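You operate a simulated robot arm through the tools that you are given. There is no shell and no other tool. Be economical: measure what you need, move in short steps, check, and stop when the job is done.

Carry out the task below with a simulated two-armed robot. There is one attempt and no reset: what you move stays moved.

Task
Screw the lid back on the white-banded jar. Take the tape roll and leave it in the white tray. Stack the can marked "grey" from the top of the sample bench on top of the can that says "brown". Press the orange button three times. Put the flanged pipe on the lower shelf of the sample bench away on the shelf under the workbench. Stack the 140 L yellow block from the top of the parts table on top of the 160 L yellow block. Put the green block on the top of the parts table away on the top of the blue cabinet. Any order will do.

It is judged by the outcome, as a careful person would: the job done as asked, and still so three seconds after it is handed in. It fails if anything else is knocked over, pushed out of place, dropped, spilled or broken. A push-on lid holds only when it is set on centred and level and pressed home; a screw cap is set on level and turned clockwise until tight.

Robot
Two 7-joint arms with fingered hands on one trunk, on a base that drives. Base frame: it is fixed to the floor where the robot stands at the start and does not move with it; the origin is under the middle of the robot, x ahead of it, y to its left, z up; the surface under the hand at the start is at about z = 884. Readings come in mm, rad, newtons and seconds.
The left shoulder is at the start at [70, 153, 1122], the right one opposite. With the tool pointing down near the work surface each hand reaches from about 380 to 880 mm from the robot's upright axis, wherever it stands, measured 20 degrees to its own side. Places, roughly: can [500, 1500, 1000]; flanged pipe (10x10x10 cm) [300, 1500, 500]; green block (4x4x4 cm) [-1400, 2500, 900]; orange button [400, 1400, 900]; shelf under the workbench [400, 200, 400]; tape roll (5x5x2 cm) [500, 1500, 400]; top of the blue cabinet [-2500, -6800, 900]; white tray (29x26x10 cm) [400, 1800, 400]; white-banded jar (7x7x13 cm) [500, -200, 900]; yellow block [-1500, 2750, 1000]. Payload 3.9 kg a hand.
Tool frame (each hand has its own): the origin (TCP) lies between the finger pads and is the grasp point; the fingertips stand 30 mm ahead of it; z points along the fingers, y is the line along which they close. Largest opening 104 mm; the body of the gripper starts 35 mm behind the TCP. The gripper is a hand of 4 fingers: y runs from the thumb to the fingers, the wrist lies at [-17, -104, -178] in the tool frame, and closing takes about 1.5 s.
Orientation is that of the tool frame in the base frame, as a unit quaternion [w, x, y, z]. With the fingers straight down and the wrist toward the robot, the tool's x, y and z point along [0, 1, 0], [1, 0, 0] and [0, 0, -1] of the base frame.

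Tools
- The arms move only by the tool servo_tool. It takes "left_commands", "right_commands" or both (then of equal length, played together; a hand with none holds still); each is a list of rows, each a list of 6 numbers: the turn, a rotation vector about the base's x, y, z in units of 45 degrees (1.0 is 45 degrees), then the shift along the base's x, y, z in units of 100 mm (1.0 is 100 mm). In form: [[wx, wy, wz, tx, ty, tz], ...]. A call has 1 to 20 rows; each row is the pose to reach, as a shift and turn from the pose commanded when the call began. "left_claw" and "right_claw" are, for a hand that has rows, the gripper command, from -1 (fully open) to 1 (shut), values between in proportion, set as the call begins (left out, the last holds). A call with a number of a shift or a turn outside -1 to 1 is refused whole. Rows are played at 5 a second. More than 50 mm and 0.15 rad between two rows, or a gripper value outside its range, and nothing of the call is played. Where a pose cannot be reached the arm comes as near as it can. A force on the tool above 40 N (or 10 N above the force at the start of the call, whichever is more), or a blocked arm, ends the call early, and 0.2 s more pass. Each finger travels about 72 mm/s and halts on what it meets, pressing with about 29 N; the grip force reading is that of the motor and also rises with nothing between the fingers. The clock runs only during rows and for 0.2 s after the last one: add rows that repeat a pose to give the fingers time. It gives the time, the measured TCP pose, the force on the tool (base axes), the opening and the grip force at its end, in the units of the frame above (readings bear some noise), with the torque about the TCP (base axes, N m) and any sound that the robot's microphone picked up, and new pictures: "views" is both (left out), scene, wrist or none (wrist: the cameras of the hands that moved).
- Cameras (640 x 400 px; columns grow to the right, rows downward): "scene" is now at [131.1, -35.4, 1354.8]; the picture's right is [-0.41, -0.91, -0.00], its down [-0.52, 0.23, -0.82] and it looks along [0.75, -0.33, -0.57] (base axes); focal length 233 px, centre (320, 200). "left" rides on the left gripper at [-66, -90, -126] in its tool frame; the picture's right is [-0.78, -0.30, 0.56], its down [0.57, -0.70, 0.42] and it looks along [0.27, 0.65, 0.71] (tool axes); focal length 275 px, centre (320, 200). "right" rides on the right gripper at [66, -90, -126] in its tool frame; the picture's right is [-0.78, 0.30, -0.56], its down [-0.57, -0.70, 0.42] and it looks along [-0.26, 0.65, 0.71] (tool axes); focal length 275 px, centre (320, 200). There is no depth. A picture from a camera that has moved, and an enlarged one, comes with that camera's place and axes in the base frame and with its lens.
- raise_lower(by): slides the trunk up (or, below 0, down) by that many mm; the arms and the scene camera ride with it, the base frame stays. It gives what a move gives, with no picture.
- roll_base(legs): drives the robot by 1 to 6 legs, each [ahead, turn to the left] in mm and rad, along the robot's own axes; the way and the turn of a leg run together, so that a leg with both is an arc; at most 1500 mm and 3.142 rad a leg. The arms and the cameras ride along, it lands a little off, and it stops where it bumps. It gives what a move gives, and a new picture of the scene camera.
- curl_fingers(index, middle, ring, thumb_bend, thumb_turn, hand): sets how far each is bent, from 0 (flat) to 100 (curled in); at 30 the hand is open as for a grip, at 70 the pads meet at the TCP. One left out holds its place. A second passes; each finger stops where it meets its share of the squeeze, and holds until it gets a number again. A gripper value or a shape takes the hand back. It gives what a move gives, with no picture; readings hold the bend of each and the force on the fingers (four entries, about 0 where the hand has none), thumb and palm. thumb_turn goes from beside the hand (0) to across from the fingers (100), as for a grip.
- preshape(shape, hand): the hand has 4 fingers and takes this shape, open, in about a second: jaw (thumb against the fingers, like two jaws); tri (thumb and two fingers); tip (a fingertip pinch); poke (one finger out to press); point (the index stretched); flat (the hand flat); cup (the hand cupped); fist (a fist). The gripper value then closes the fingers along that shape, each until it touches; the sizes above hold for jaw. It gives what a move gives, with no picture.
- head_to(pan, tilt): turns the head with the scene camera to pan (to the left, within 1.501 rad either way) and tilt (down, from -0.506 to 1.204), counted from straight ahead of the robot. It gives what a move gives, and a new picture of the scene camera.
- close_up(camera, box): a new picture of the part [left, top, right, bottom] of that camera's present view, enlarged. No time passes.
- close_job(): hands the job in; it is judged then, once.

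Go step by step. Nothing tells you exact positions but the pictures and the camera data: compare them with the known pose of the tool, close in by small moves and look again before you grip or let go. The budget is 186 turns and 260 pictures, counting those below and the enlarged ones. Unless the task says otherwise, let go and move clear before handing in.

The tools are called as name(argument=value, ...) on one line, values as JSON. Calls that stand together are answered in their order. servo_tool: Moves the arms, as the interface text tells. Its arguments: {"type":"object","properties":{"left_commands":{"type":"array","items":{"type":"array","items":{"type":"number"}}},"left_claw":{"type":"number"},"right_commands":{"type":"array","items":{"type":"array","items":{"type":"number"}}},"right_claw":{"type":"number"},"views":{"type":"string","enum":["both","scene","wrist","none"]}},"required":[]} The other tools are called the same way: raise_lower (by) slides the trunk up or down; preshape (shape, hand) gives the hand a shape; curl_fingers (index, middle, ring, thumb_bend, thumb_turn, hand) moves the fingers one by one; roll_base (legs) drives the base; head_to (pan, tilt) turns the head that bears the scene camera; close_up (camera, box) takes an enlarged picture of a part of a camera's view; close_job () hands the job in.

At the start:

```text
clock: 0.0
left_tool_pos: [604.5, -49.8, 1220.3]
left_tool_rot: [0.0, 0.707, 0.707, 0.0]
left_ft_force: [-0.3, 0.1, 0.3]
left_moment: [-0.01, 0.0, 0.0]
left_finger_gap: 103.7
left_finger_force: 0.0
left_shape: jaw
left_bend: [30.0, 30.0, 30.0, 30.0, 97.0]
left_finger forces: [0.0, 0.0, 0.0, 0.0, 0.0, 0.0]
right_tool_pos: [406.2, -450.7, 1201.9]
right_tool_rot: [-0.001, 0.707, 0.707, -0.001]
right_ft_force: [0.6, 0.0, 0.4]
right_moment: [-0.04, 0.0, 0.0]
right_finger_gap: 103.8
right_finger_force: 0.1
right_shape: jaw
right_bend: [30.0, 30.0, 30.0, 30.0, 97.0]
right_finger forces: [0.0, 0.1, 0.0, 0.1, 0.0, 0.0]
trunk travel left (down, up): [-575.0, 365.0]
robot x, y, heading: [1.9, 2.0, -0.004]
head pan, tilt: [-0.419, 0.606]
```

scene: 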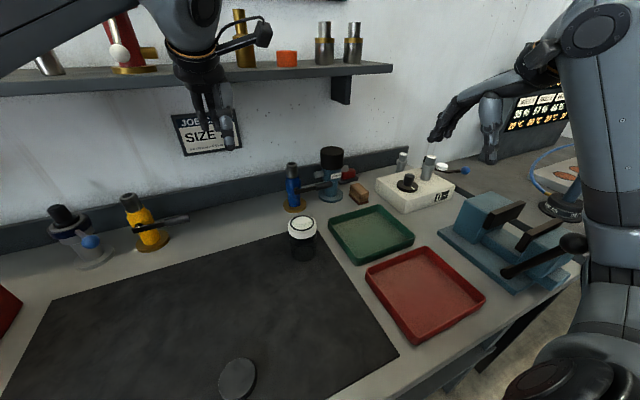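
right: 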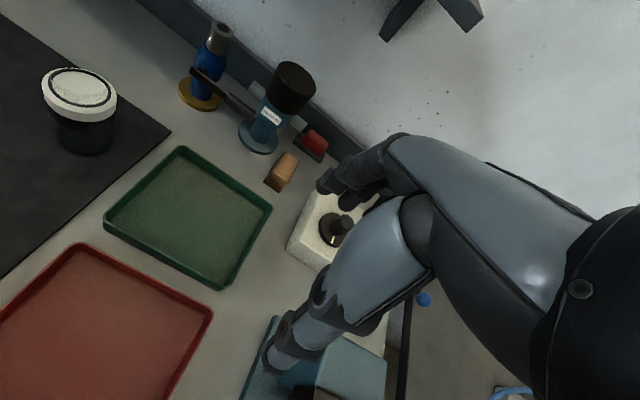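
left: 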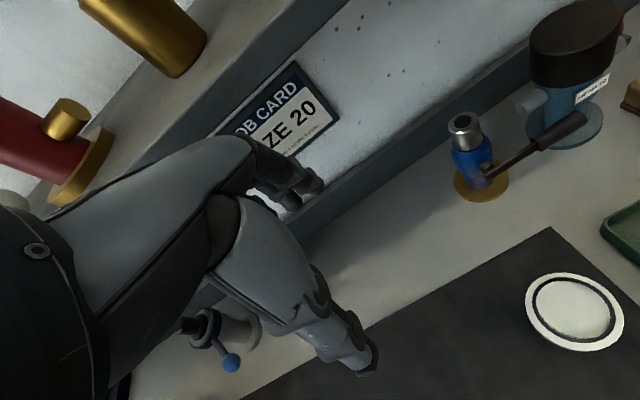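

I see the jar on the mat ahead and a dark disc close to the robot that may be its lid. I'll enlarge both before moving anything.

close_up(camera="scene", box=[200, 200, 360, 400])

close_up(camera="right", box=[20, 40, 180, 170])

```text
2.00 times, centred on (280, 300) of scene
camera zoom: at [131.1, -35.4, 1354.8], right [-0.41, -0.91, 0.0], down [-0.52, 0.23, -0.82], along [0.75, -0.33, -0.57], focal length 466 px, centre (400, 0)
```

zoom: 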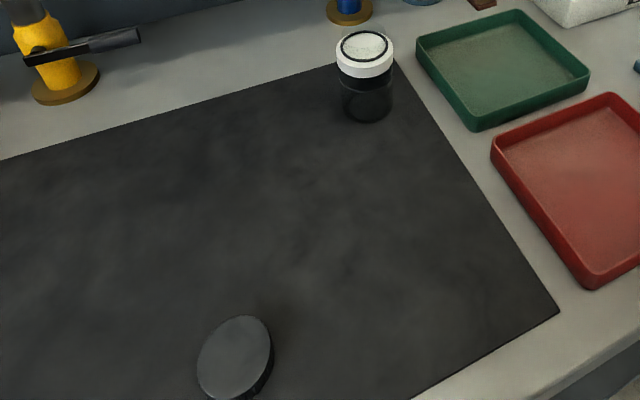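

```text
3.08 times, centred on (100, 105) of right
camera zoom: at [316.1, -384.1, 1325.7], right [0.3, -0.78, 0.56], down [-0.7, -0.57, -0.42], along [0.65, -0.26, -0.71], focal length 847 px, centre (997, 492)
```

zoom: 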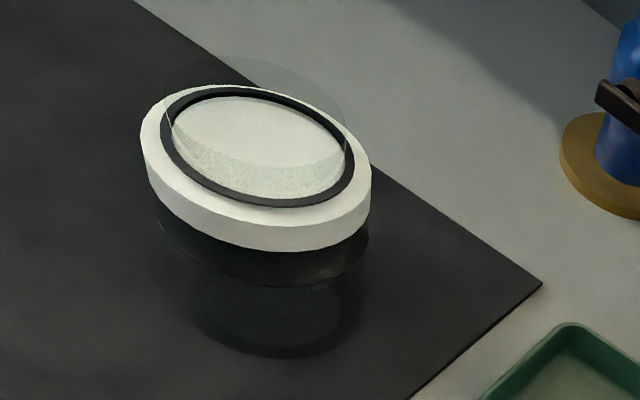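

The jar has an open neck above its white band, and its lid lies on the mat near [327, 30], too close to reach. I'll back off a little and aim the head at the lid and jar.

roll_base(legs=[[-170, 0]])

head_to(pan=-0.15, tilt=0.7)

```text
clock: 1.5
left_tool_pos: [435.7, -50.7, 1219.4]
left_tool_rot: [-0.001, 0.706, 0.708, -0.001]
left_ft_force: [-0.2, -0.1, -0.4]
left_moment: [-0.01, 0.01, 0.02]
left_finger_gap: 103.7
left_finger_force: 0.1
left_shape: jaw
left_bend: [30.0, 30.0, 30.0, 30.0, 97.0]
left_finger forces: [0.1, 0.0, 0.0, 0.0, 0.0, 0.0]
right_tool_pos: [238.0, -450.0, 1201.2]
right_tool_rot: [-0.001, 0.707, 0.708, 0.0]
right_ft_force: [0.2, 0.1, 0.4]
right_moment: [0.02, -0.01, 0.04]
right_finger_gap: 103.6
right_finger_force: 0.0
right_shape: jaw
right_bend: [30.0, 30.0, 30.0, 30.0, 97.0]
right_finger forces: [0.0, 0.0, 0.1, 0.1, 0.0, 0.0]
trunk travel left (down, up): [-575.0, 365.0]
robot x, y, heading: [-170.7, 0.4, 0.008]
head pan, tilt: [-0.419, 0.606]
camera scene: at [-37.1, -35.2, 1354.6], right [-0.41, -0.91, 0.0], down [-0.52, 0.23, -0.82], along [0.75, -0.33, -0.57], focal length 233 px, centre (320, 200)
```

scene: 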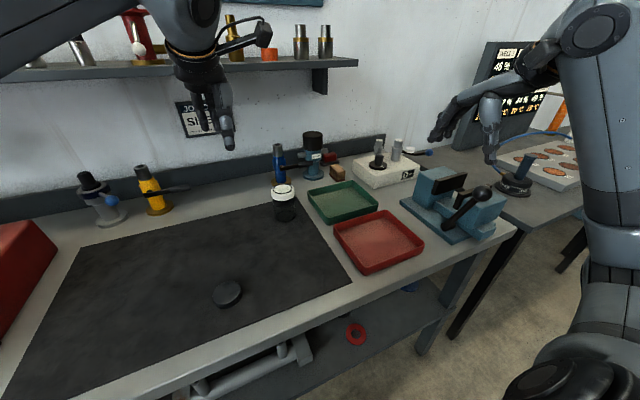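

```text
clock: 2.2
left_tool_pos: [435.2, -49.0, 1219.8]
left_tool_rot: [0.0, 0.707, 0.708, 0.0]
left_ft_force: [0.8, 0.6, -0.8]
left_moment: [0.03, 0.0, 0.05]
left_finger_gap: 103.7
left_finger_force: 0.0
left_shape: jaw
left_bend: [30.0, 30.0, 30.0, 30.0, 97.0]
left_finger forces: [0.0, 0.1, 0.1, 0.0, 0.1, 0.1]
right_tool_pos: [236.9, -449.9, 1201.8]
right_tool_rot: [0.0, 0.706, 0.708, 0.0]
right_ft_force: [-0.3, 1.0, 0.5]
right_moment: [0.03, 0.02, 0.0]
right_finger_gap: 103.7
right_finger_force: 0.1
right_shape: jaw
right_bend: [30.0, 30.0, 30.0, 30.0, 97.0]
right_finger forces: [0.0, 0.0, 0.1, 0.0, 0.0, 0.1]
trunk travel left (down, up): [-575.0, 365.0]
robot x, y, heading: [-170.2, 2.6, 0.003]
head pan, tilt: [-0.15, 0.7]
camera scene: at [-35.3, -12.0, 1346.7], right [-0.15, -0.99, 0.0], down [-0.64, 0.1, -0.77], along [0.76, -0.11, -0.64], focal length 233 px, centre (320, 200)
```

scene: 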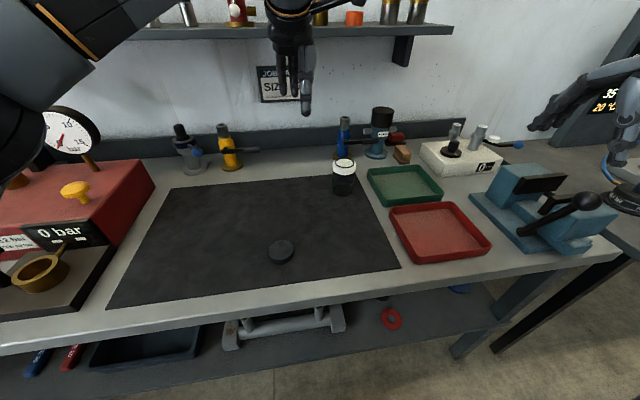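

The lid is near [322, 31] and the jar's neck near [525, -165]. I'll use the left hand for the lid, shifting it over while lowering.

servo_tool(left_commands=[[0, 0, 0, -0.4, 0.25, -0.1], [0, 0, 0, -0.8, 0.55, -0.3], [0, 0, 0, -1, 0.8, -0.5], [0, 0, 0, -1, 0.8, -0.9]], left_claw=-1, views="none")

raise_lower(by=-120)

servo_tool(left_commands=[[0, 0, 0, -0.1, 0, 0]], views="both")

```text
refused: row 2 steps farther than a row can; nothing moved
```

```text
clock: 3.7
left_tool_pos: [434.0, -49.1, 1099.4]
left_tool_rot: [0.0, 0.707, 0.708, 0.0]
left_ft_force: [-0.7, -0.4, -0.4]
left_moment: [0.01, -0.05, 0.02]
left_finger_gap: 103.7
left_finger_force: 0.1
left_shape: jaw
left_bend: [30.0, 30.0, 30.0, 30.0, 97.0]
left_finger forces: [0.0, 0.0, 0.0, 0.0, 0.0, 0.0]
right_tool_pos: [237.5, -449.5, 1082.5]
right_tool_rot: [-0.001, 0.706, 0.708, 0.001]
right_ft_force: [0.5, -0.2, 0.3]
right_moment: [-0.01, 0.01, -0.01]
right_finger_gap: 103.4
right_finger_force: 0.1
right_shape: jaw
right_bend: [30.0, 30.0, 30.0, 30.0, 97.0]
right_finger forces: [0.1, 0.0, 0.0, 0.0, 0.0, 0.0]
trunk travel left (down, up): [-455.0, 485.0]
robot x, y, heading: [-168.9, -2.8, 0.004]
head pan, tilt: [-0.15, 0.7]
```

```text
clock: 4.1
left_tool_pos: [425.3, -48.3, 1099.0]
left_tool_rot: [0.0, 0.707, 0.708, 0.001]
left_ft_force: [0.0, -0.7, -0.3]
left_moment: [-0.02, -0.02, 0.01]
left_finger_gap: 103.5
left_finger_force: 0.0
left_shape: jaw
left_bend: [30.0, 30.0, 30.0, 30.0, 97.0]
left_finger forces: [0.1, 0.1, 0.1, 0.0, 0.0, 0.0]
right_tool_pos: [238.0, -449.7, 1082.3]
right_tool_rot: [-0.001, 0.706, 0.708, 0.0]
right_ft_force: [-0.6, 0.0, 0.1]
right_moment: [0.0, -0.01, 0.0]
right_finger_gap: 103.6
right_finger_force: 0.0
right_shape: jaw
right_bend: [30.0, 30.0, 30.0, 30.0, 97.0]
right_finger forces: [0.0, 0.0, 0.0, 0.0, 0.0, 0.1]
trunk travel left (down, up): [-455.0, 485.0]
robot x, y, heading: [-172.4, 2.4, 0.003]
head pan, tilt: [-0.15, 0.7]
camera scene: at [-35.3, -11.8, 1226.7], right [-0.15, -0.99, 0.0], down [-0.64, 0.1, -0.77], along [0.76, -0.11, -0.64], focal length 233 px, centre (320, 200)
camera left: at [334.9, -114.4, 1223.8], right [-0.29, -0.78, -0.56], down [-0.7, 0.57, -0.42], along [0.65, 0.27, -0.71], focal length 275 px, centre (320, 200)
```

scene: 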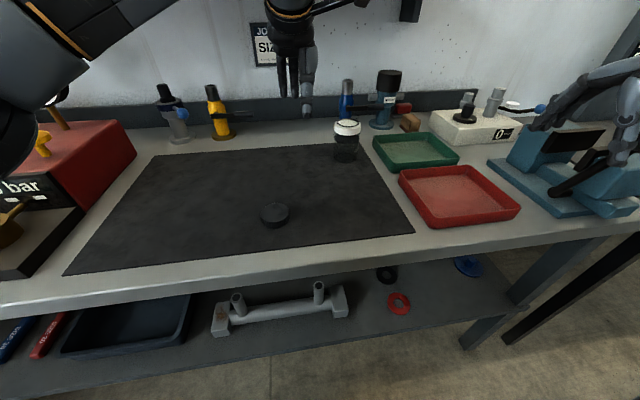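
left: 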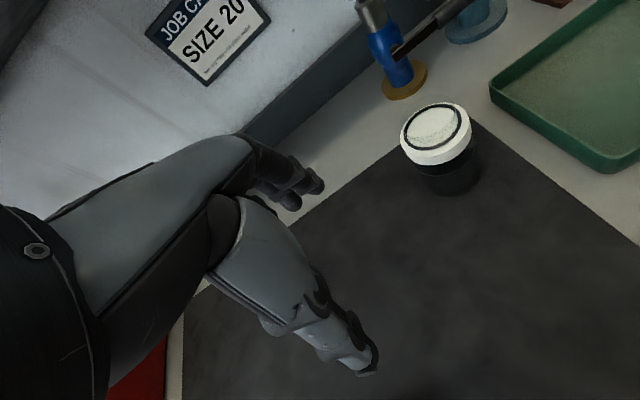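

The jar's white band top is at about [526, -166, 990]. I'll bring the left hand over the lid and look with the wrist camera.

servo_tool(left_commands=[[0, 0, 0, -0.25, 0.2, -0.22], [0, 0, 0, -0.5, 0.4, -0.45], [0, 0, 0, -0.75, 0.6, -0.7], [0, 0, 0, -0.95, 0.8, -0.95], [0, 0, 0, -0.95, 0.8, -0.95]], views="both")

```text
clock: 5.3
left_tool_pos: [331.5, 31.0, 1004.7]
left_tool_rot: [-0.001, 0.707, 0.707, -0.001]
left_ft_force: [0.8, 0.6, 0.2]
left_moment: [0.02, 0.01, 0.0]
left_finger_gap: 103.9
left_finger_force: 0.0
left_shape: jaw
left_bend: [30.0, 30.0, 30.0, 30.0, 97.0]
left_finger forces: [0.0, 0.0, 0.0, 0.0, 0.0, 0.0]
right_tool_pos: [238.8, -451.7, 1081.7]
right_tool_rot: [0.0, 0.706, 0.708, 0.001]
right_ft_force: [-0.1, -0.9, 0.0]
right_moment: [-0.01, -0.03, -0.02]
right_finger_gap: 103.7
right_finger_force: 0.1
right_shape: jaw
right_bend: [30.0, 30.0, 30.0, 30.0, 97.0]
right_finger forces: [0.1, 0.1, 0.0, 0.0, 0.0, 0.1]
trunk travel left (down, up): [-455.0, 485.0]
robot x, y, heading: [-170.1, 0.2, -0.001]
head pan, tilt: [-0.15, 0.7]
camera scene: at [-34.7, -12.8, 1226.6], right [-0.15, -0.99, 0.0], down [-0.64, 0.1, -0.76], along [0.76, -0.11, -0.64], focal length 233 px, centre (320, 200)
camera left: at [240.5, -34.9, 1130.0], right [-0.29, -0.78, -0.56], down [-0.7, 0.57, -0.42], along [0.65, 0.27, -0.71], focal length 275 px, centre (320, 200)
```

scene: 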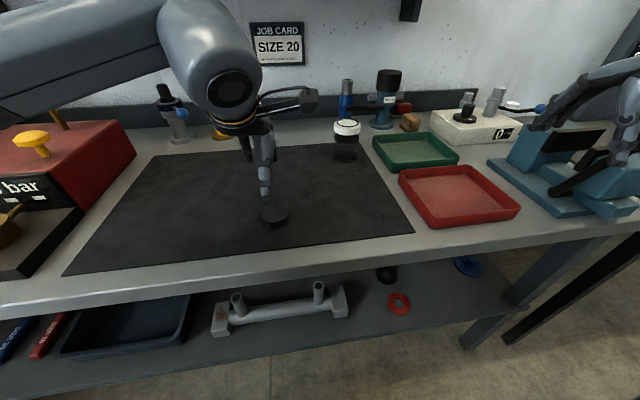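
left: 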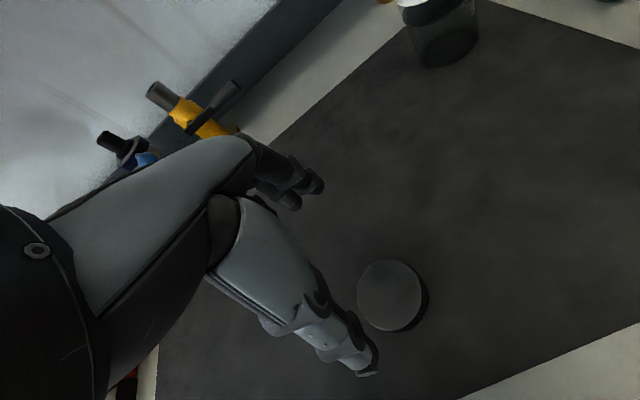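

From the wrist view, the lid is about 57 mm wide, centred near [318, 27]. I'll descend around it.

servo_tool(left_commands=[[0, 0, 0, -0.13, -0.04, 0], [0, 0, 0, -0.13, -0.04, -0.3], [0, 0, 0, -0.13, -0.04, -0.6], [0, 0, 0, -0.13, -0.04, -0.78], [0, 0, 0, -0.13, -0.04, -0.78]], views="both")

```text
clock: 6.5
left_tool_pos: [315.6, 26.7, 925.3]
left_tool_rot: [0.0, 0.706, 0.708, 0.0]
left_ft_force: [0.2, 0.0, 0.1]
left_moment: [-0.02, 0.03, 0.01]
left_finger_gap: 103.8
left_finger_force: 0.1
left_shape: jaw
left_bend: [30.0, 30.0, 30.0, 30.0, 97.0]
left_finger forces: [0.0, 0.0, 0.1, 0.0, 0.0, 0.0]
right_tool_pos: [236.6, -450.8, 1082.2]
right_tool_rot: [0.0, 0.707, 0.708, 0.0]
right_ft_force: [-0.4, -0.7, -0.8]
right_moment: [-0.02, -0.01, -0.02]
right_finger_gap: 103.8
right_finger_force: 0.2
right_shape: jaw
right_bend: [30.0, 30.0, 30.0, 30.0, 97.0]
right_finger forces: [0.1, 0.0, 0.0, 0.0, 0.0, 0.0]
trunk travel left (down, up): [-455.0, 485.0]
robot x, y, heading: [-170.2, -0.1, 0.005]
head pan, tilt: [-0.15, 0.7]
camera scene: at [-35.0, -11.9, 1226.7], right [-0.15, -0.99, 0.0], down [-0.64, 0.1, -0.76], along [0.76, -0.11, -0.64], focal length 233 px, centre (320, 200)
camera left: at [226.6, -39.5, 1051.4], right [-0.29, -0.78, -0.56], down [-0.7, 0.57, -0.42], along [0.65, 0.27, -0.71], focal length 275 px, centre (320, 200)
```

scene: 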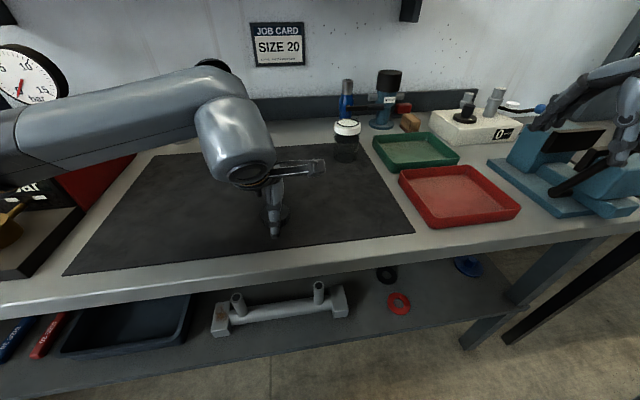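
left: 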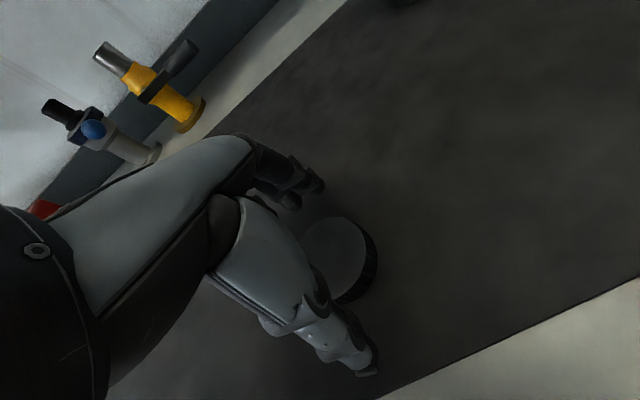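

The lid sits centred between thumb and fingers. I'll lower 4 mm and close.

servo_tool(left_commands=[[0, 0, 0, 0.02, 0, -0.04]], views="none")

servo_tool(left_commands=[[0, 0, 0, 0, 0, 0], [0, 0, 0, 0, 0, 0], [0, 0, 0, 0, 0, 0], [0, 0, 0, 0, 0, 0], [0, 0, 0, 0, 0, 0], [0, 0, 0, 0, 0, 0], [0, 0, 0, 0, 0, 0], [0, 0, 0, 0, 0, 0]], left_claw=1, views="wrist")

```text
clock: 6.9
left_tool_pos: [319.8, 27.3, 921.1]
left_tool_rot: [0.0, 0.706, 0.709, 0.0]
left_ft_force: [0.9, -0.5, 0.1]
left_moment: [0.04, -0.02, 0.0]
left_finger_gap: 103.9
left_finger_force: 0.0
left_shape: jaw
left_bend: [30.0, 30.0, 30.0, 30.0, 97.0]
left_finger forces: [0.0, 0.0, 0.0, 0.0, 0.1, 0.0]
right_tool_pos: [238.7, -449.7, 1081.7]
right_tool_rot: [0.0, 0.707, 0.707, 0.001]
right_ft_force: [0.2, -0.3, 0.0]
right_moment: [0.02, -0.03, 0.02]
right_finger_gap: 103.9
right_finger_force: 0.1
right_shape: jaw
right_bend: [30.0, 30.0, 30.0, 30.0, 97.0]
right_finger forces: [0.0, 0.0, 0.1, 0.1, 0.1, 0.1]
trunk travel left (down, up): [-455.0, 485.0]
robot x, y, heading: [-166.5, -2.0, 0.003]
head pan, tilt: [-0.15, 0.7]
```

```text
clock: 8.7
left_tool_pos: [319.6, 26.5, 923.1]
left_tool_rot: [0.0, 0.707, 0.708, 0.0]
left_ft_force: [-0.1, 0.2, 0.5]
left_moment: [-0.01, 0.0, -0.02]
left_finger_gap: 49.5
left_finger_force: 28.6
left_shape: jaw
left_bend: [74.0, 45.0, 49.0, 70.0, 100.0]
left_finger forces: [15.6, 10.8, 0.1, 0.0, 24.8, 0.1]
right_tool_pos: [238.0, -450.4, 1081.2]
right_tool_rot: [0.0, 0.707, 0.707, 0.0]
right_ft_force: [-0.3, 0.5, -0.7]
right_moment: [-0.02, 0.0, 0.0]
right_finger_gap: 104.0
right_finger_force: 0.1
right_shape: jaw
right_bend: [30.0, 30.0, 30.0, 30.0, 97.0]
right_finger forces: [0.0, 0.0, 0.1, 0.1, 0.0, 0.0]
trunk travel left (down, up): [-455.0, 485.0]
robot x, y, heading: [-172.5, -1.3, -0.002]
head pan, tilt: [-0.15, 0.7]
camera left: at [229.0, -39.1, 1047.3], right [-0.29, -0.78, -0.56], down [-0.7, 0.57, -0.42], along [0.65, 0.27, -0.71], focal length 275 px, centre (320, 200)
```

left: 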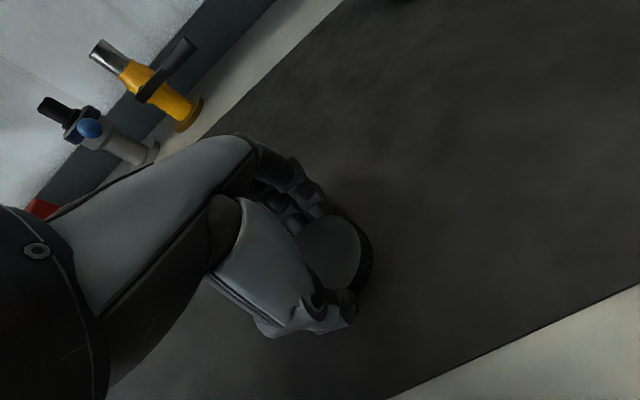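

The grip reads about 29 N on the lid, but the index is bent further than the rest. I'll lift slightly and look closely.

servo_tool(left_commands=[[0, 0, 0, 0, 0, 0.3], [0, 0, 0, 0, 0, 0.7], [0, 0, 0, 0, 0, 1.0], [0, 0, 0, 0, 0, 1.0]], views="scene")

close_up(camera="left", box=[200, 120, 440, 370])

close_up(camera="scene", box=[200, 100, 360, 240])

```text
clock: 9.7
left_tool_pos: [319.6, 26.5, 1023.8]
left_tool_rot: [-0.001, 0.706, 0.708, 0.0]
left_ft_force: [0.0, -0.7, -0.5]
left_moment: [-0.01, -0.03, -0.02]
left_finger_gap: 49.2
left_finger_force: 29.7
left_shape: jaw
left_bend: [74.0, 45.0, 49.0, 70.0, 100.0]
left_finger forces: [15.6, 11.1, 0.0, 0.0, 25.0, 0.0]
right_tool_pos: [237.9, -449.3, 1081.1]
right_tool_rot: [0.0, 0.706, 0.708, 0.0]
right_ft_force: [-0.1, -0.4, -0.8]
right_moment: [0.01, 0.03, -0.01]
right_finger_gap: 103.7
right_finger_force: 0.0
right_shape: jaw
right_bend: [30.0, 30.0, 30.0, 30.0, 97.0]
right_finger forces: [0.0, 0.0, 0.0, 0.0, 0.0, 0.0]
trunk travel left (down, up): [-455.0, 485.0]
robot x, y, heading: [-168.8, 2.7, 0.001]
head pan, tilt: [-0.15, 0.7]
camera scene: at [-34.7, -11.7, 1226.6], right [-0.15, -0.99, 0.0], down [-0.64, 0.1, -0.76], along [0.76, -0.11, -0.64], focal length 233 px, centre (320, 200)
```

scene: 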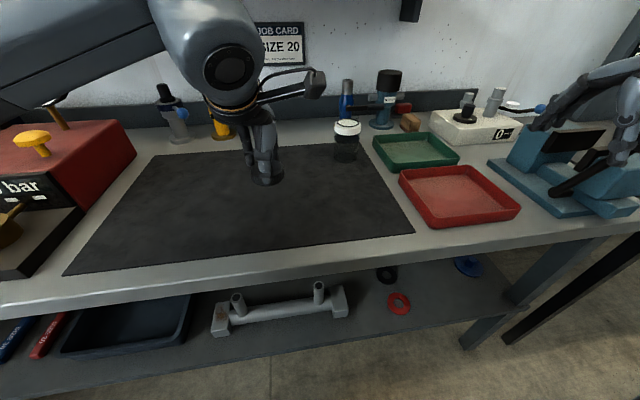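

```text
1.60 times, centred on (320, 245) of left
camera zoom: at [229.6, -39.1, 1148.6], right [-0.3, -0.78, -0.56], down [-0.7, 0.57, -0.42], along [0.65, 0.27, -0.71], focal length 440 px, centre (320, 128)
```

zoom: 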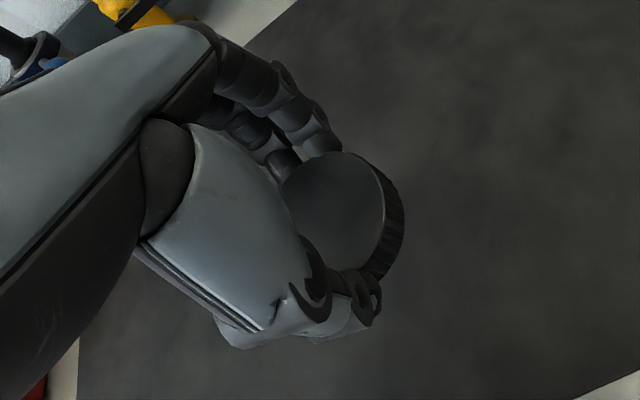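

```text
2.86 times, centred on (280, 170) of scene
camera zoom: at [-34.7, -11.7, 1226.6], right [-0.15, -0.99, 0.0], down [-0.64, 0.1, -0.76], along [0.76, -0.11, -0.64], focal length 666 px, centre (434, 286)
```

zoom: 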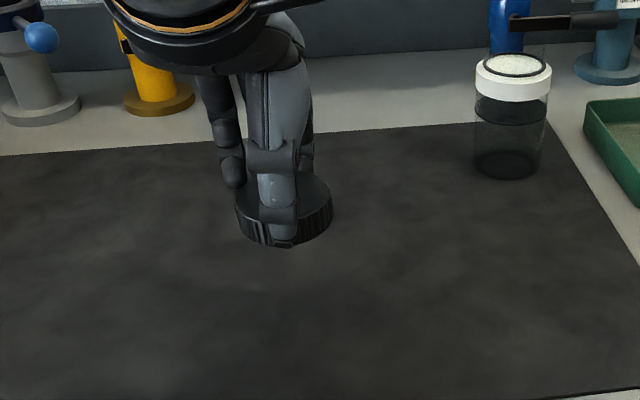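

The lid is gripped level, its centre about at the TCP and its underside about 37 mm below it. I'll raise, drive forward and look at the jar from close up.

raise_lower(by=80)

roll_base(legs=[[150, 0]])

servo_tool(left_commands=[[0, 0, 0, 0.05, -0.35, 0], [0, 0, 0, 0.1, -0.75, 0], [0, 0, 0, 0.1, -1, 0], [0, 0, 0, 0.1, -1, 0]], views="both")

```text
clock: 10.9
left_tool_pos: [320.3, 25.3, 1103.7]
left_tool_rot: [0.0, 0.706, 0.708, 0.001]
left_ft_force: [-1.0, -0.4, 0.5]
left_moment: [0.01, -0.01, 0.01]
left_finger_gap: 49.4
left_finger_force: 28.7
left_shape: jaw
left_bend: [74.0, 45.0, 49.0, 70.0, 100.0]
left_finger forces: [15.6, 10.9, 0.1, 0.0, 24.9, 0.1]
right_tool_pos: [237.7, -450.7, 1162.1]
right_tool_rot: [0.0, 0.707, 0.707, 0.0]
right_ft_force: [0.0, -0.5, 0.7]
right_moment: [-0.04, 0.03, 0.0]
right_finger_gap: 103.7
right_finger_force: 0.0
right_shape: jaw
right_bend: [30.0, 30.0, 30.0, 30.0, 97.0]
right_finger forces: [0.0, 0.0, 0.1, 0.1, 0.0, 0.1]
trunk travel left (down, up): [-535.0, 405.0]
robot x, y, heading: [-164.5, -0.3, 0.003]
head pan, tilt: [-0.15, 0.7]
```

```text
clock: 12.3
left_tool_pos: [469.6, 26.2, 1103.8]
left_tool_rot: [0.001, 0.706, 0.708, 0.0]
left_ft_force: [-1.2, 0.6, -0.4]
left_moment: [-0.02, -0.02, 0.01]
left_finger_gap: 49.2
left_finger_force: 29.0
left_shape: jaw
left_bend: [74.0, 45.0, 49.0, 70.0, 100.0]
left_finger forces: [15.6, 11.1, 0.0, 0.0, 24.9, 0.1]
right_tool_pos: [387.9, -450.3, 1162.4]
right_tool_rot: [0.0, 0.707, 0.708, 0.0]
right_ft_force: [-0.7, -0.5, 0.2]
right_moment: [-0.03, -0.01, -0.01]
right_finger_gap: 103.7
right_finger_force: 0.1
right_shape: jaw
right_bend: [30.0, 30.0, 30.0, 30.0, 97.0]
right_finger forces: [0.0, 0.0, 0.1, 0.0, 0.0, 0.0]
trunk travel left (down, up): [-535.0, 405.0]
robot x, y, heading: [-19.1, -0.2, 0.003]
head pan, tilt: [-0.15, 0.7]
camera scene: at [114.7, -11.6, 1306.7], right [-0.15, -0.99, 0.0], down [-0.64, 0.1, -0.77], along [0.76, -0.11, -0.64], focal length 233 px, centre (320, 200)
```

scene: 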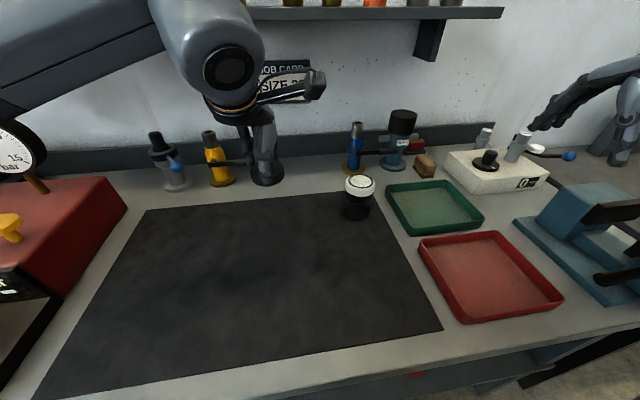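

```text
clock: 13.3
left_tool_pos: [479.4, -74.0, 1102.9]
left_tool_rot: [0.0, 0.707, 0.707, 0.0]
left_ft_force: [0.4, 0.2, -0.4]
left_moment: [0.0, 0.0, 0.04]
left_finger_gap: 49.5
left_finger_force: 29.7
left_shape: jaw
left_bend: [74.0, 45.0, 49.0, 70.0, 100.0]
left_finger forces: [15.6, 11.0, 0.0, 0.0, 24.9, 0.0]
right_tool_pos: [388.0, -449.4, 1160.5]
right_tool_rot: [0.0, 0.707, 0.708, 0.0]
right_ft_force: [-0.4, 0.4, 0.2]
right_moment: [-0.02, 0.01, -0.01]
right_finger_gap: 103.6
right_finger_force: 0.0
right_shape: jaw
right_bend: [30.0, 30.0, 30.0, 30.0, 97.0]
right_finger forces: [0.0, 0.1, 0.0, 0.0, 0.1, 0.0]
trunk travel left (down, up): [-535.0, 405.0]
robot x, y, heading: [-19.0, -1.6, 0.002]
head pan, tilt: [-0.15, 0.7]
camera scene: at [115.0, -11.2, 1306.7], right [-0.15, -0.99, 0.0], down [-0.64, 0.1, -0.76], along [0.76, -0.11, -0.64], focal length 233 px, centre (320, 200)
camera left: at [390.1, -139.0, 1227.7], right [-0.29, -0.78, -0.56], down [-0.7, 0.57, -0.42], along [0.65, 0.27, -0.71], focal length 275 px, centre (320, 200)
```

scene: 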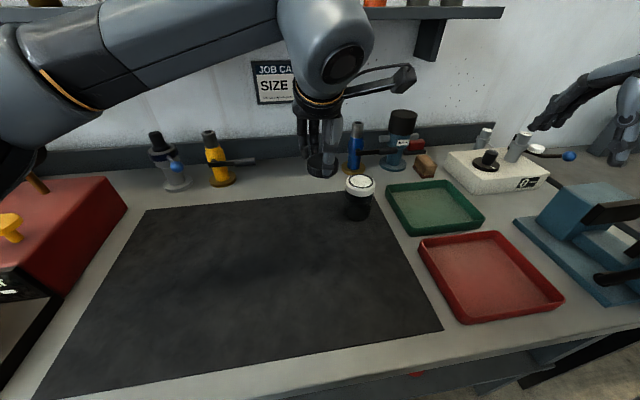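
left: 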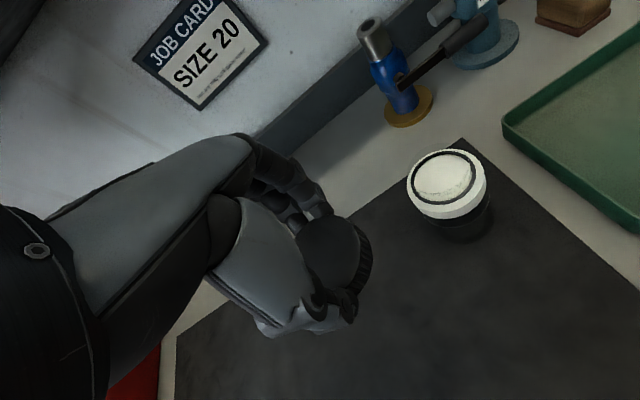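

close_up(camera="left", box=[390, 130, 510, 250])

close_up(camera="scene", box=[280, 130, 400, 230])

```text
3.33 times, centred on (450, 190) of left
camera zoom: at [390.1, -139.0, 1227.7], right [-0.29, -0.78, -0.56], down [-0.7, 0.57, -0.42], along [0.65, 0.27, -0.71], focal length 918 px, centre (-113, 233)
```

zoom: 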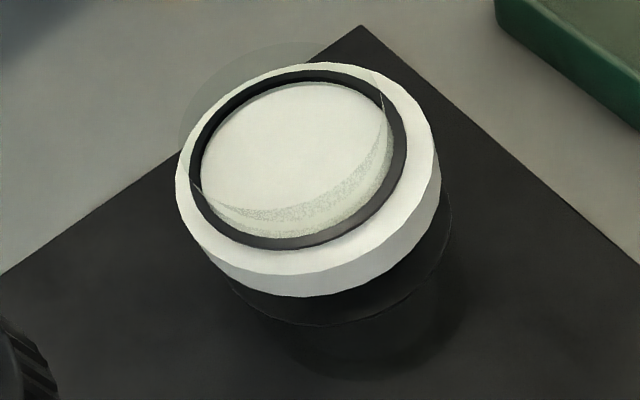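

```text
4.00 times, centred on (340, 180) of scene
camera zoom: at [115.0, -11.2, 1306.7], right [-0.15, -0.99, 0.0], down [-0.64, 0.1, -0.76], along [0.76, -0.11, -0.64], focal length 932 px, centre (240, 280)
```

zoom: 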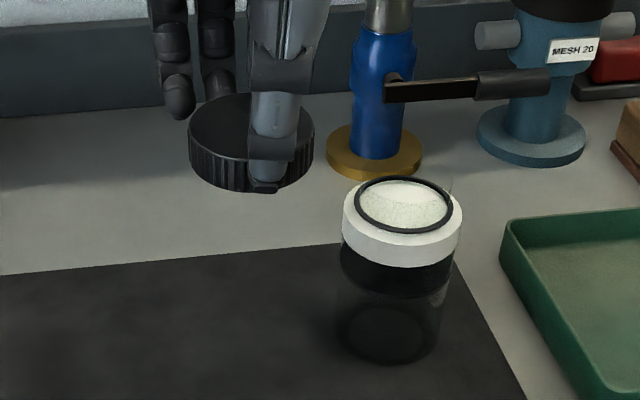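

The band's top face comes out at about [530, -168, 993], with the neck a little above it. I'll bring the lid over the jar, well clear, and check alignment from both cameras.

servo_tool(left_commands=[[0, 0, 0, 0.2, -0.35, 0], [0, 0, 0, 0.4, -0.7, 0], [0, 0, 0, 0.49, -0.92, -0.1], [0, 0, 0, 0.49, -0.92, -0.25], [0, 0, 0, 0.49, -0.92, -0.25]], views="none")

close_up(camera="left", box=[220, 130, 460, 370])

close_up(camera="scene", box=[290, 120, 410, 230])

```text
clock: 14.5
left_tool_pos: [529.7, -165.2, 1079.9]
left_tool_rot: [0.0, 0.706, 0.708, -0.001]
left_ft_force: [0.9, -0.1, -0.1]
left_moment: [0.01, 0.04, 0.02]
left_finger_gap: 49.2
left_finger_force: 28.9
left_shape: jaw
left_bend: [74.0, 45.0, 49.0, 70.0, 100.0]
left_finger forces: [15.6, 11.1, 0.0, 0.0, 25.0, 0.0]
right_tool_pos: [387.5, -449.5, 1162.0]
right_tool_rot: [0.0, 0.706, 0.708, 0.0]
right_ft_force: [-0.1, 0.4, 0.6]
right_moment: [0.01, 0.03, 0.02]
right_finger_gap: 103.7
right_finger_force: 0.0
right_shape: jaw
right_bend: [30.0, 30.0, 30.0, 30.0, 97.0]
right_finger forces: [0.0, 0.0, 0.0, 0.1, 0.1, 0.0]
trunk travel left (down, up): [-535.0, 405.0]
robot x, y, heading: [-18.2, 0.4, 0.002]
head pan, tilt: [-0.15, 0.7]
```

```text
1.67 times, centred on (340, 250) of left
camera zoom: at [438.7, -230.9, 1203.6], right [-0.29, -0.78, -0.56], down [-0.7, 0.57, -0.42], along [0.65, 0.27, -0.71], focal length 459 px, centre (287, 117)
```

zoom: 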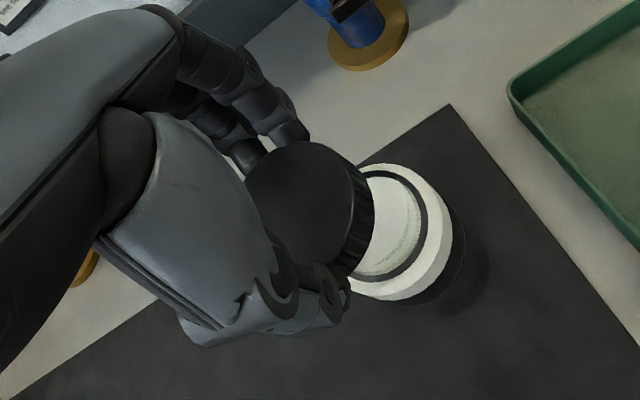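

```text
3.64 times, centred on (350, 175) of scene
camera zoom: at [114.9, -11.7, 1306.7], right [-0.15, -0.99, 0.0], down [-0.64, 0.1, -0.76], along [0.76, -0.11, -0.64], focal length 848 px, centre (211, 291)
```

zoom: 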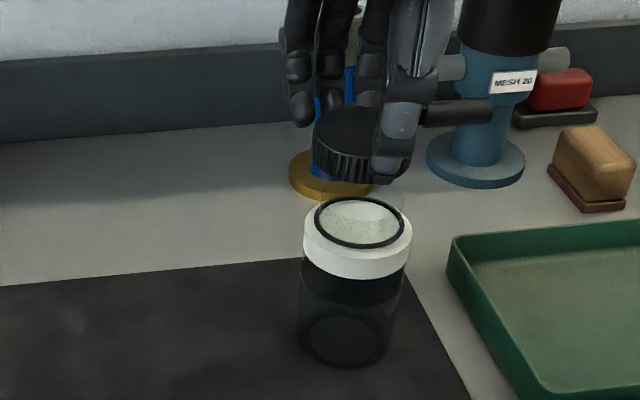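

The lid hovers over the jar, and my two views disagree by a few mm. The right wrist camera gives a third view.

close_up(camera="right", box=[0, 0, 180, 120])

```text
3.33 times, centred on (90, 60) of right
camera zoom: at [297.3, -383.3, 1285.7], right [0.3, -0.78, 0.56], down [-0.7, -0.57, -0.42], along [0.65, -0.26, -0.71], focal length 918 px, centre (1087, 667)
```

zoom: 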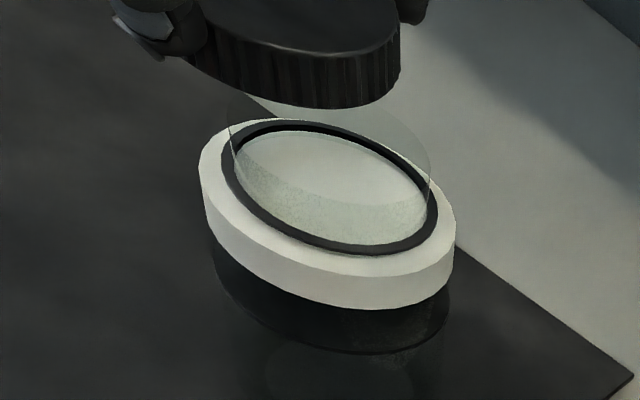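

Combining three views, the lid must move about +9 mm in x and -2 mm in y. I'll correct, lower 22 mm and check again.

servo_tool(left_commands=[[0, 0, 0, 0.09, -0.02, 0], [0, 0, 0, 0.09, -0.02, -0.22], [0, 0, 0, 0.09, -0.02, -0.22]], views="none")

close_up(camera="right", box=[0, 0, 180, 120])

close_up(camera="left", box=[220, 130, 460, 370])

close_up(camera="scene", box=[310, 130, 410, 230])

```text
clock: 15.3
left_tool_pos: [538.0, -166.6, 1057.0]
left_tool_rot: [0.0, 0.707, 0.708, 0.0]
left_ft_force: [-1.2, -0.4, -0.2]
left_moment: [-0.03, 0.02, 0.01]
left_finger_gap: 49.1
left_finger_force: 28.6
left_shape: jaw
left_bend: [74.0, 45.0, 49.0, 70.0, 100.0]
left_finger forces: [15.6, 11.1, 0.0, 0.0, 24.7, 0.1]
right_tool_pos: [387.2, -449.2, 1161.4]
right_tool_rot: [0.0, 0.707, 0.707, 0.0]
right_ft_force: [0.3, -0.4, 0.5]
right_moment: [-0.01, -0.05, 0.0]
right_finger_gap: 103.5
right_finger_force: 0.1
right_shape: jaw
right_bend: [30.0, 30.0, 30.0, 30.0, 97.0]
right_finger forces: [0.0, 0.2, 0.0, 0.1, 0.0, 0.1]
trunk travel left (down, up): [-535.0, 405.0]
robot x, y, heading: [-18.2, 1.4, 0.008]
head pan, tilt: [-0.15, 0.7]
```

```text
3.33 times, centred on (90, 60) of right
camera zoom: at [297.1, -383.3, 1285.7], right [0.3, -0.78, 0.56], down [-0.7, -0.57, -0.42], along [0.65, -0.26, -0.71], focal length 918 px, centre (1087, 667)
```

zoom: 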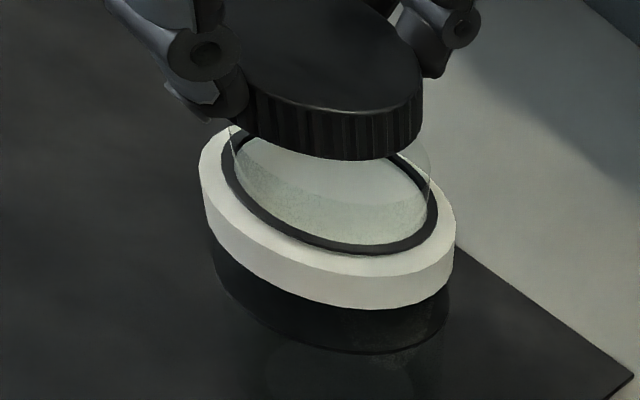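

```text
1.67 times, centred on (340, 250) of left
camera zoom: at [448.0, -231.6, 1181.8], right [-0.29, -0.78, -0.56], down [-0.7, 0.57, -0.42], along [0.65, 0.27, -0.71], focal length 459 px, centre (287, 117)
```

zoom: 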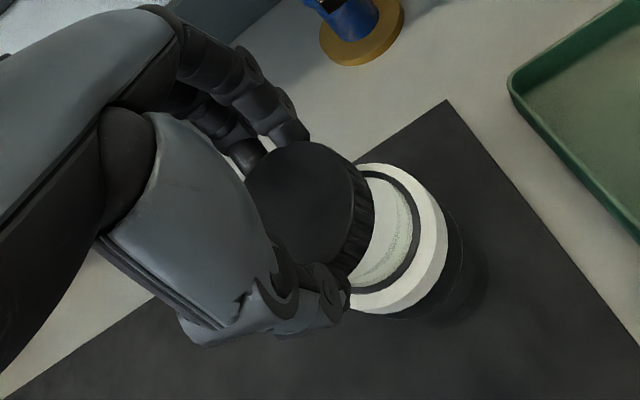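

```text
4.00 times, centred on (360, 180) of scene
camera zoom: at [114.8, -11.7, 1306.7], right [-0.15, -0.99, 0.0], down [-0.64, 0.1, -0.77], along [0.76, -0.11, -0.64], focal length 932 px, centre (160, 280)
```

zoom: 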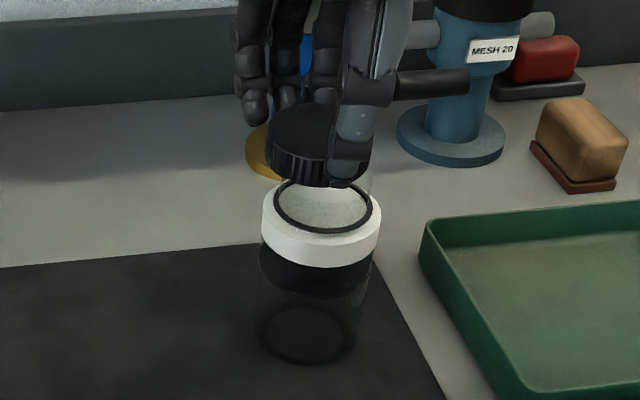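

The remaining error is a few mm toward -y. I'll correct 3 mm and lower 8 mm, then recheck.

servo_tool(left_commands=[[0, 0, 0, 0, -0.035, 0], [0, 0, 0, 0, -0.035, -0.08], [0, 0, 0, 0, -0.035, -0.08]], views="none")

close_up(camera="right", box=[30, 10, 150, 100])

close_up(camera="scene", box=[320, 140, 390, 230])

```text
clock: 16.1
left_tool_pos: [538.2, -170.5, 1047.7]
left_tool_rot: [0.0, 0.707, 0.708, 0.001]
left_ft_force: [0.5, 0.0, -0.7]
left_moment: [0.02, 0.03, 0.02]
left_finger_gap: 48.9
left_finger_force: 29.1
left_shape: jaw
left_bend: [74.0, 45.0, 49.0, 70.0, 100.0]
left_finger forces: [15.5, 11.0, 0.0, 0.1, 24.8, 0.0]
right_tool_pos: [386.6, -448.4, 1161.7]
right_tool_rot: [0.0, 0.706, 0.708, 0.0]
right_ft_force: [-1.0, 0.7, -0.4]
right_moment: [-0.03, -0.01, 0.03]
right_finger_gap: 103.6
right_finger_force: 0.0
right_shape: jaw
right_bend: [30.0, 30.0, 30.0, 30.0, 97.0]
right_finger forces: [0.0, 0.0, 0.0, 0.0, 0.1, 0.0]
trunk travel left (down, up): [-535.0, 405.0]
robot x, y, heading: [-18.6, -0.6, -0.003]
head pan, tilt: [-0.15, 0.7]
```

```text
4.44 times, centred on (90, 55) of right
camera zoom: at [297.3, -383.4, 1285.6], right [0.3, -0.78, 0.56], down [-0.7, -0.57, -0.42], along [0.65, -0.26, -0.71], focal length 1224 px, centre (1342, 844)
```

zoom: 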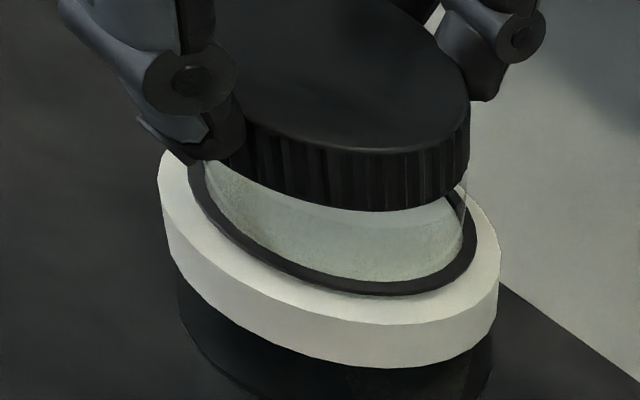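

```text
4.44 times, centred on (355, 185) of scene
camera zoom: at [115.0, -11.7, 1306.7], right [-0.15, -0.99, 0.0], down [-0.64, 0.1, -0.76], along [0.76, -0.11, -0.64], focal length 1036 px, centre (164, 267)
```

zoom: 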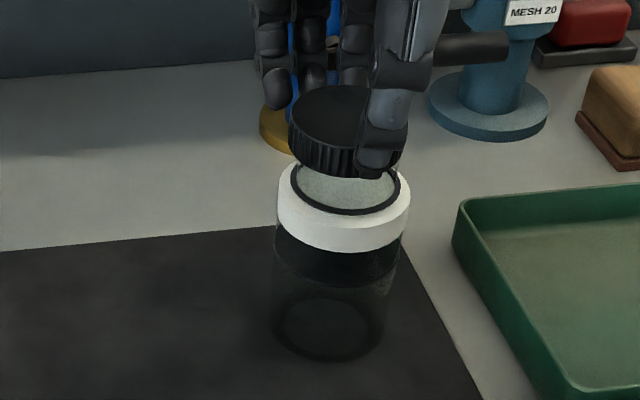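

The lid now looks centred over the neck. I'll descend gently until contact.

servo_tool(left_commands=[[0, 0, 0, 0, -0.01, -0.03], [0, 0, 0, 0, -0.01, -0.06], [0, 0, 0, 0, -0.01, -0.09], [0, 0, 0, 0, -0.01, -0.09]], views="none")

close_up(camera="right", box=[30, 10, 150, 100])

```text
clock: 17.1
left_tool_pos: [537.9, -170.6, 1041.1]
left_tool_rot: [0.001, 0.707, 0.708, 0.0]
left_ft_force: [1.0, 0.3, 9.9]
left_moment: [-0.09, -0.27, 0.03]
left_finger_gap: 49.0
left_finger_force: 29.3
left_shape: jaw
left_bend: [74.0, 45.0, 49.0, 70.0, 100.0]
left_finger forces: [18.1, 10.8, 0.0, 0.1, 25.1, 0.0]
right_tool_pos: [386.5, -448.0, 1162.9]
right_tool_rot: [-0.001, 0.707, 0.708, 0.0]
right_ft_force: [-0.2, -0.4, 0.3]
right_moment: [0.03, -0.02, -0.01]
right_finger_gap: 104.0
right_finger_force: 0.1
right_shape: jaw
right_bend: [30.0, 30.0, 30.0, 30.0, 97.0]
right_finger forces: [0.0, 0.1, 0.0, 0.0, 0.0, 0.1]
trunk travel left (down, up): [-535.0, 405.0]
robot x, y, heading: [-17.8, 0.3, 0.002]
head pan, tilt: [-0.15, 0.7]
```

```text
4.44 times, centred on (90, 55) of right
camera zoom: at [296.5, -382.9, 1286.2], right [0.3, -0.78, 0.56], down [-0.7, -0.57, -0.42], along [0.65, -0.26, -0.71], focal length 1224 px, centre (1342, 844)
```

zoom: 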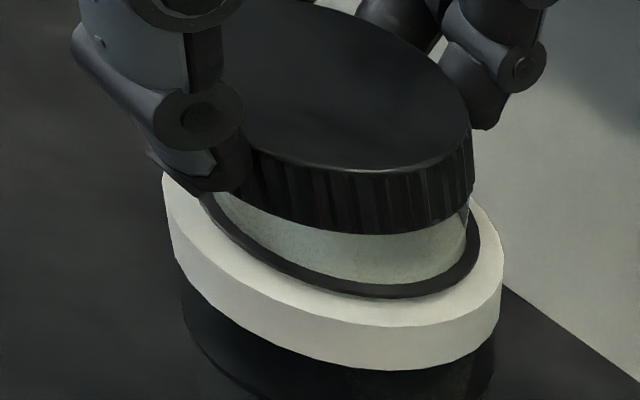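

Contact came at about 10 N on the far (+x) rim, so the lid is slightly short in x. I'll lift, shift +2 mm in x and -0.7 mm in y, and set down again.

servo_tool(left_commands=[[0, 0, 0, 0, 0, 0.03], [0, 0, 0, 0.025, -0.007, 0.03], [0, 0, 0, 0.025, -0.007, 0.0], [0, 0, 0, 0.025, -0.007, 0.0]], views="none")

```text
clock: 18.1
left_tool_pos: [539.3, -173.1, 1040.0]
left_tool_rot: [-0.001, 0.707, 0.708, 0.0]
left_ft_force: [-0.7, 0.4, 3.8]
left_moment: [-0.08, 0.04, -0.03]
left_finger_gap: 49.1
left_finger_force: 28.7
left_shape: jaw
left_bend: [74.0, 45.0, 49.0, 70.0, 100.0]
left_finger forces: [16.1, 10.3, 0.0, 0.1, 25.8, 0.1]
right_tool_pos: [386.0, -449.3, 1161.7]
right_tool_rot: [0.0, 0.707, 0.707, 0.001]
right_ft_force: [0.2, 0.4, -0.4]
right_moment: [-0.01, -0.01, -0.02]
right_finger_gap: 103.5
right_finger_force: 0.0
right_shape: jaw
right_bend: [30.0, 30.0, 30.0, 30.0, 97.0]
right_finger forces: [0.1, 0.1, 0.0, 0.0, 0.0, 0.0]
trunk travel left (down, up): [-535.0, 405.0]
robot x, y, heading: [-21.1, 0.1, 0.0]
head pan, tilt: [-0.15, 0.7]
```

Now a lighter contact on the -y side. I'll nudge -y by 1.5 mm and press a touch more.

servo_tool(left_commands=[[0, 0, 0, 0, 0, 0.03], [0, 0, 0, -0.005, -0.015, 0.03], [0, 0, 0, -0.005, -0.015, -0.01], [0, 0, 0, -0.005, -0.015, -0.03], [0, 0, 0, -0.005, -0.015, -0.03]], views="none")

close_up(camera="right", box=[30, 10, 150, 100])

```text
clock: 19.3
left_tool_pos: [537.6, -174.9, 1035.7]
left_tool_rot: [0.0, 0.706, 0.708, 0.0]
left_ft_force: [0.0, -0.7, 0.4]
left_moment: [0.01, 0.0, -0.02]
left_finger_gap: 49.2
left_finger_force: 29.4
left_shape: jaw
left_bend: [74.0, 45.0, 49.0, 70.0, 100.0]
left_finger forces: [16.8, 10.5, 0.0, 0.1, 25.4, 0.0]
right_tool_pos: [388.3, -449.5, 1161.5]
right_tool_rot: [0.0, 0.707, 0.707, 0.0]
right_ft_force: [0.8, 0.3, -0.5]
right_moment: [-0.02, -0.01, -0.03]
right_finger_gap: 103.6
right_finger_force: 0.1
right_shape: jaw
right_bend: [30.0, 30.0, 30.0, 30.0, 97.0]
right_finger forces: [0.0, 0.1, 0.1, 0.1, 0.1, 0.0]
trunk travel left (down, up): [-535.0, 405.0]
robot x, y, heading: [-22.1, 1.4, 0.001]
head pan, tilt: [-0.15, 0.7]
```

```text
4.44 times, centred on (90, 55) of right
camera zoom: at [297.4, -383.4, 1285.6], right [0.3, -0.78, 0.56], down [-0.7, -0.57, -0.42], along [0.65, -0.26, -0.71], focal length 1224 px, centre (1342, 844)
```

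zoom: 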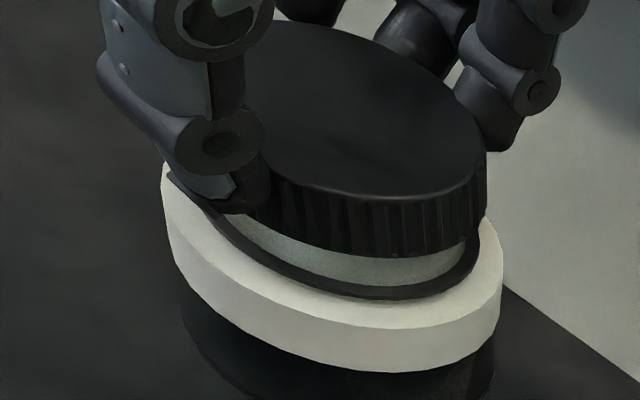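

The lid slipped over the neck with no force. I'll lower further to find the thread.

servo_tool(left_commands=[[0, 0, 0, 0, 0, -0.02], [0, 0, 0, 0, 0, -0.04], [0, 0, 0, 0, 0, -0.06], [0, 0, 0, 0, 0, -0.06]], views="none")

```text
clock: 20.3
left_tool_pos: [538.5, -174.6, 1031.5]
left_tool_rot: [-0.001, 0.707, 0.707, 0.001]
left_ft_force: [-0.2, 0.8, 1.3]
left_moment: [0.07, 0.15, 0.01]
left_finger_gap: 49.0
left_finger_force: 28.9
left_shape: jaw
left_bend: [74.0, 45.0, 49.0, 70.0, 100.0]
left_finger forces: [16.9, 11.1, 0.0, 0.1, 25.8, 0.0]
right_tool_pos: [386.0, -450.3, 1162.0]
right_tool_rot: [0.0, 0.707, 0.707, 0.0]
right_ft_force: [-0.1, -0.5, 0.4]
right_moment: [0.0, 0.02, 0.0]
right_finger_gap: 103.4
right_finger_force: 0.1
right_shape: jaw
right_bend: [30.0, 30.0, 30.0, 30.0, 97.0]
right_finger forces: [0.0, 0.0, 0.0, 0.0, 0.0, 0.0]
trunk travel left (down, up): [-535.0, 405.0]
robot x, y, heading: [-24.0, -0.9, 0.002]
head pan, tilt: [-0.15, 0.7]
```

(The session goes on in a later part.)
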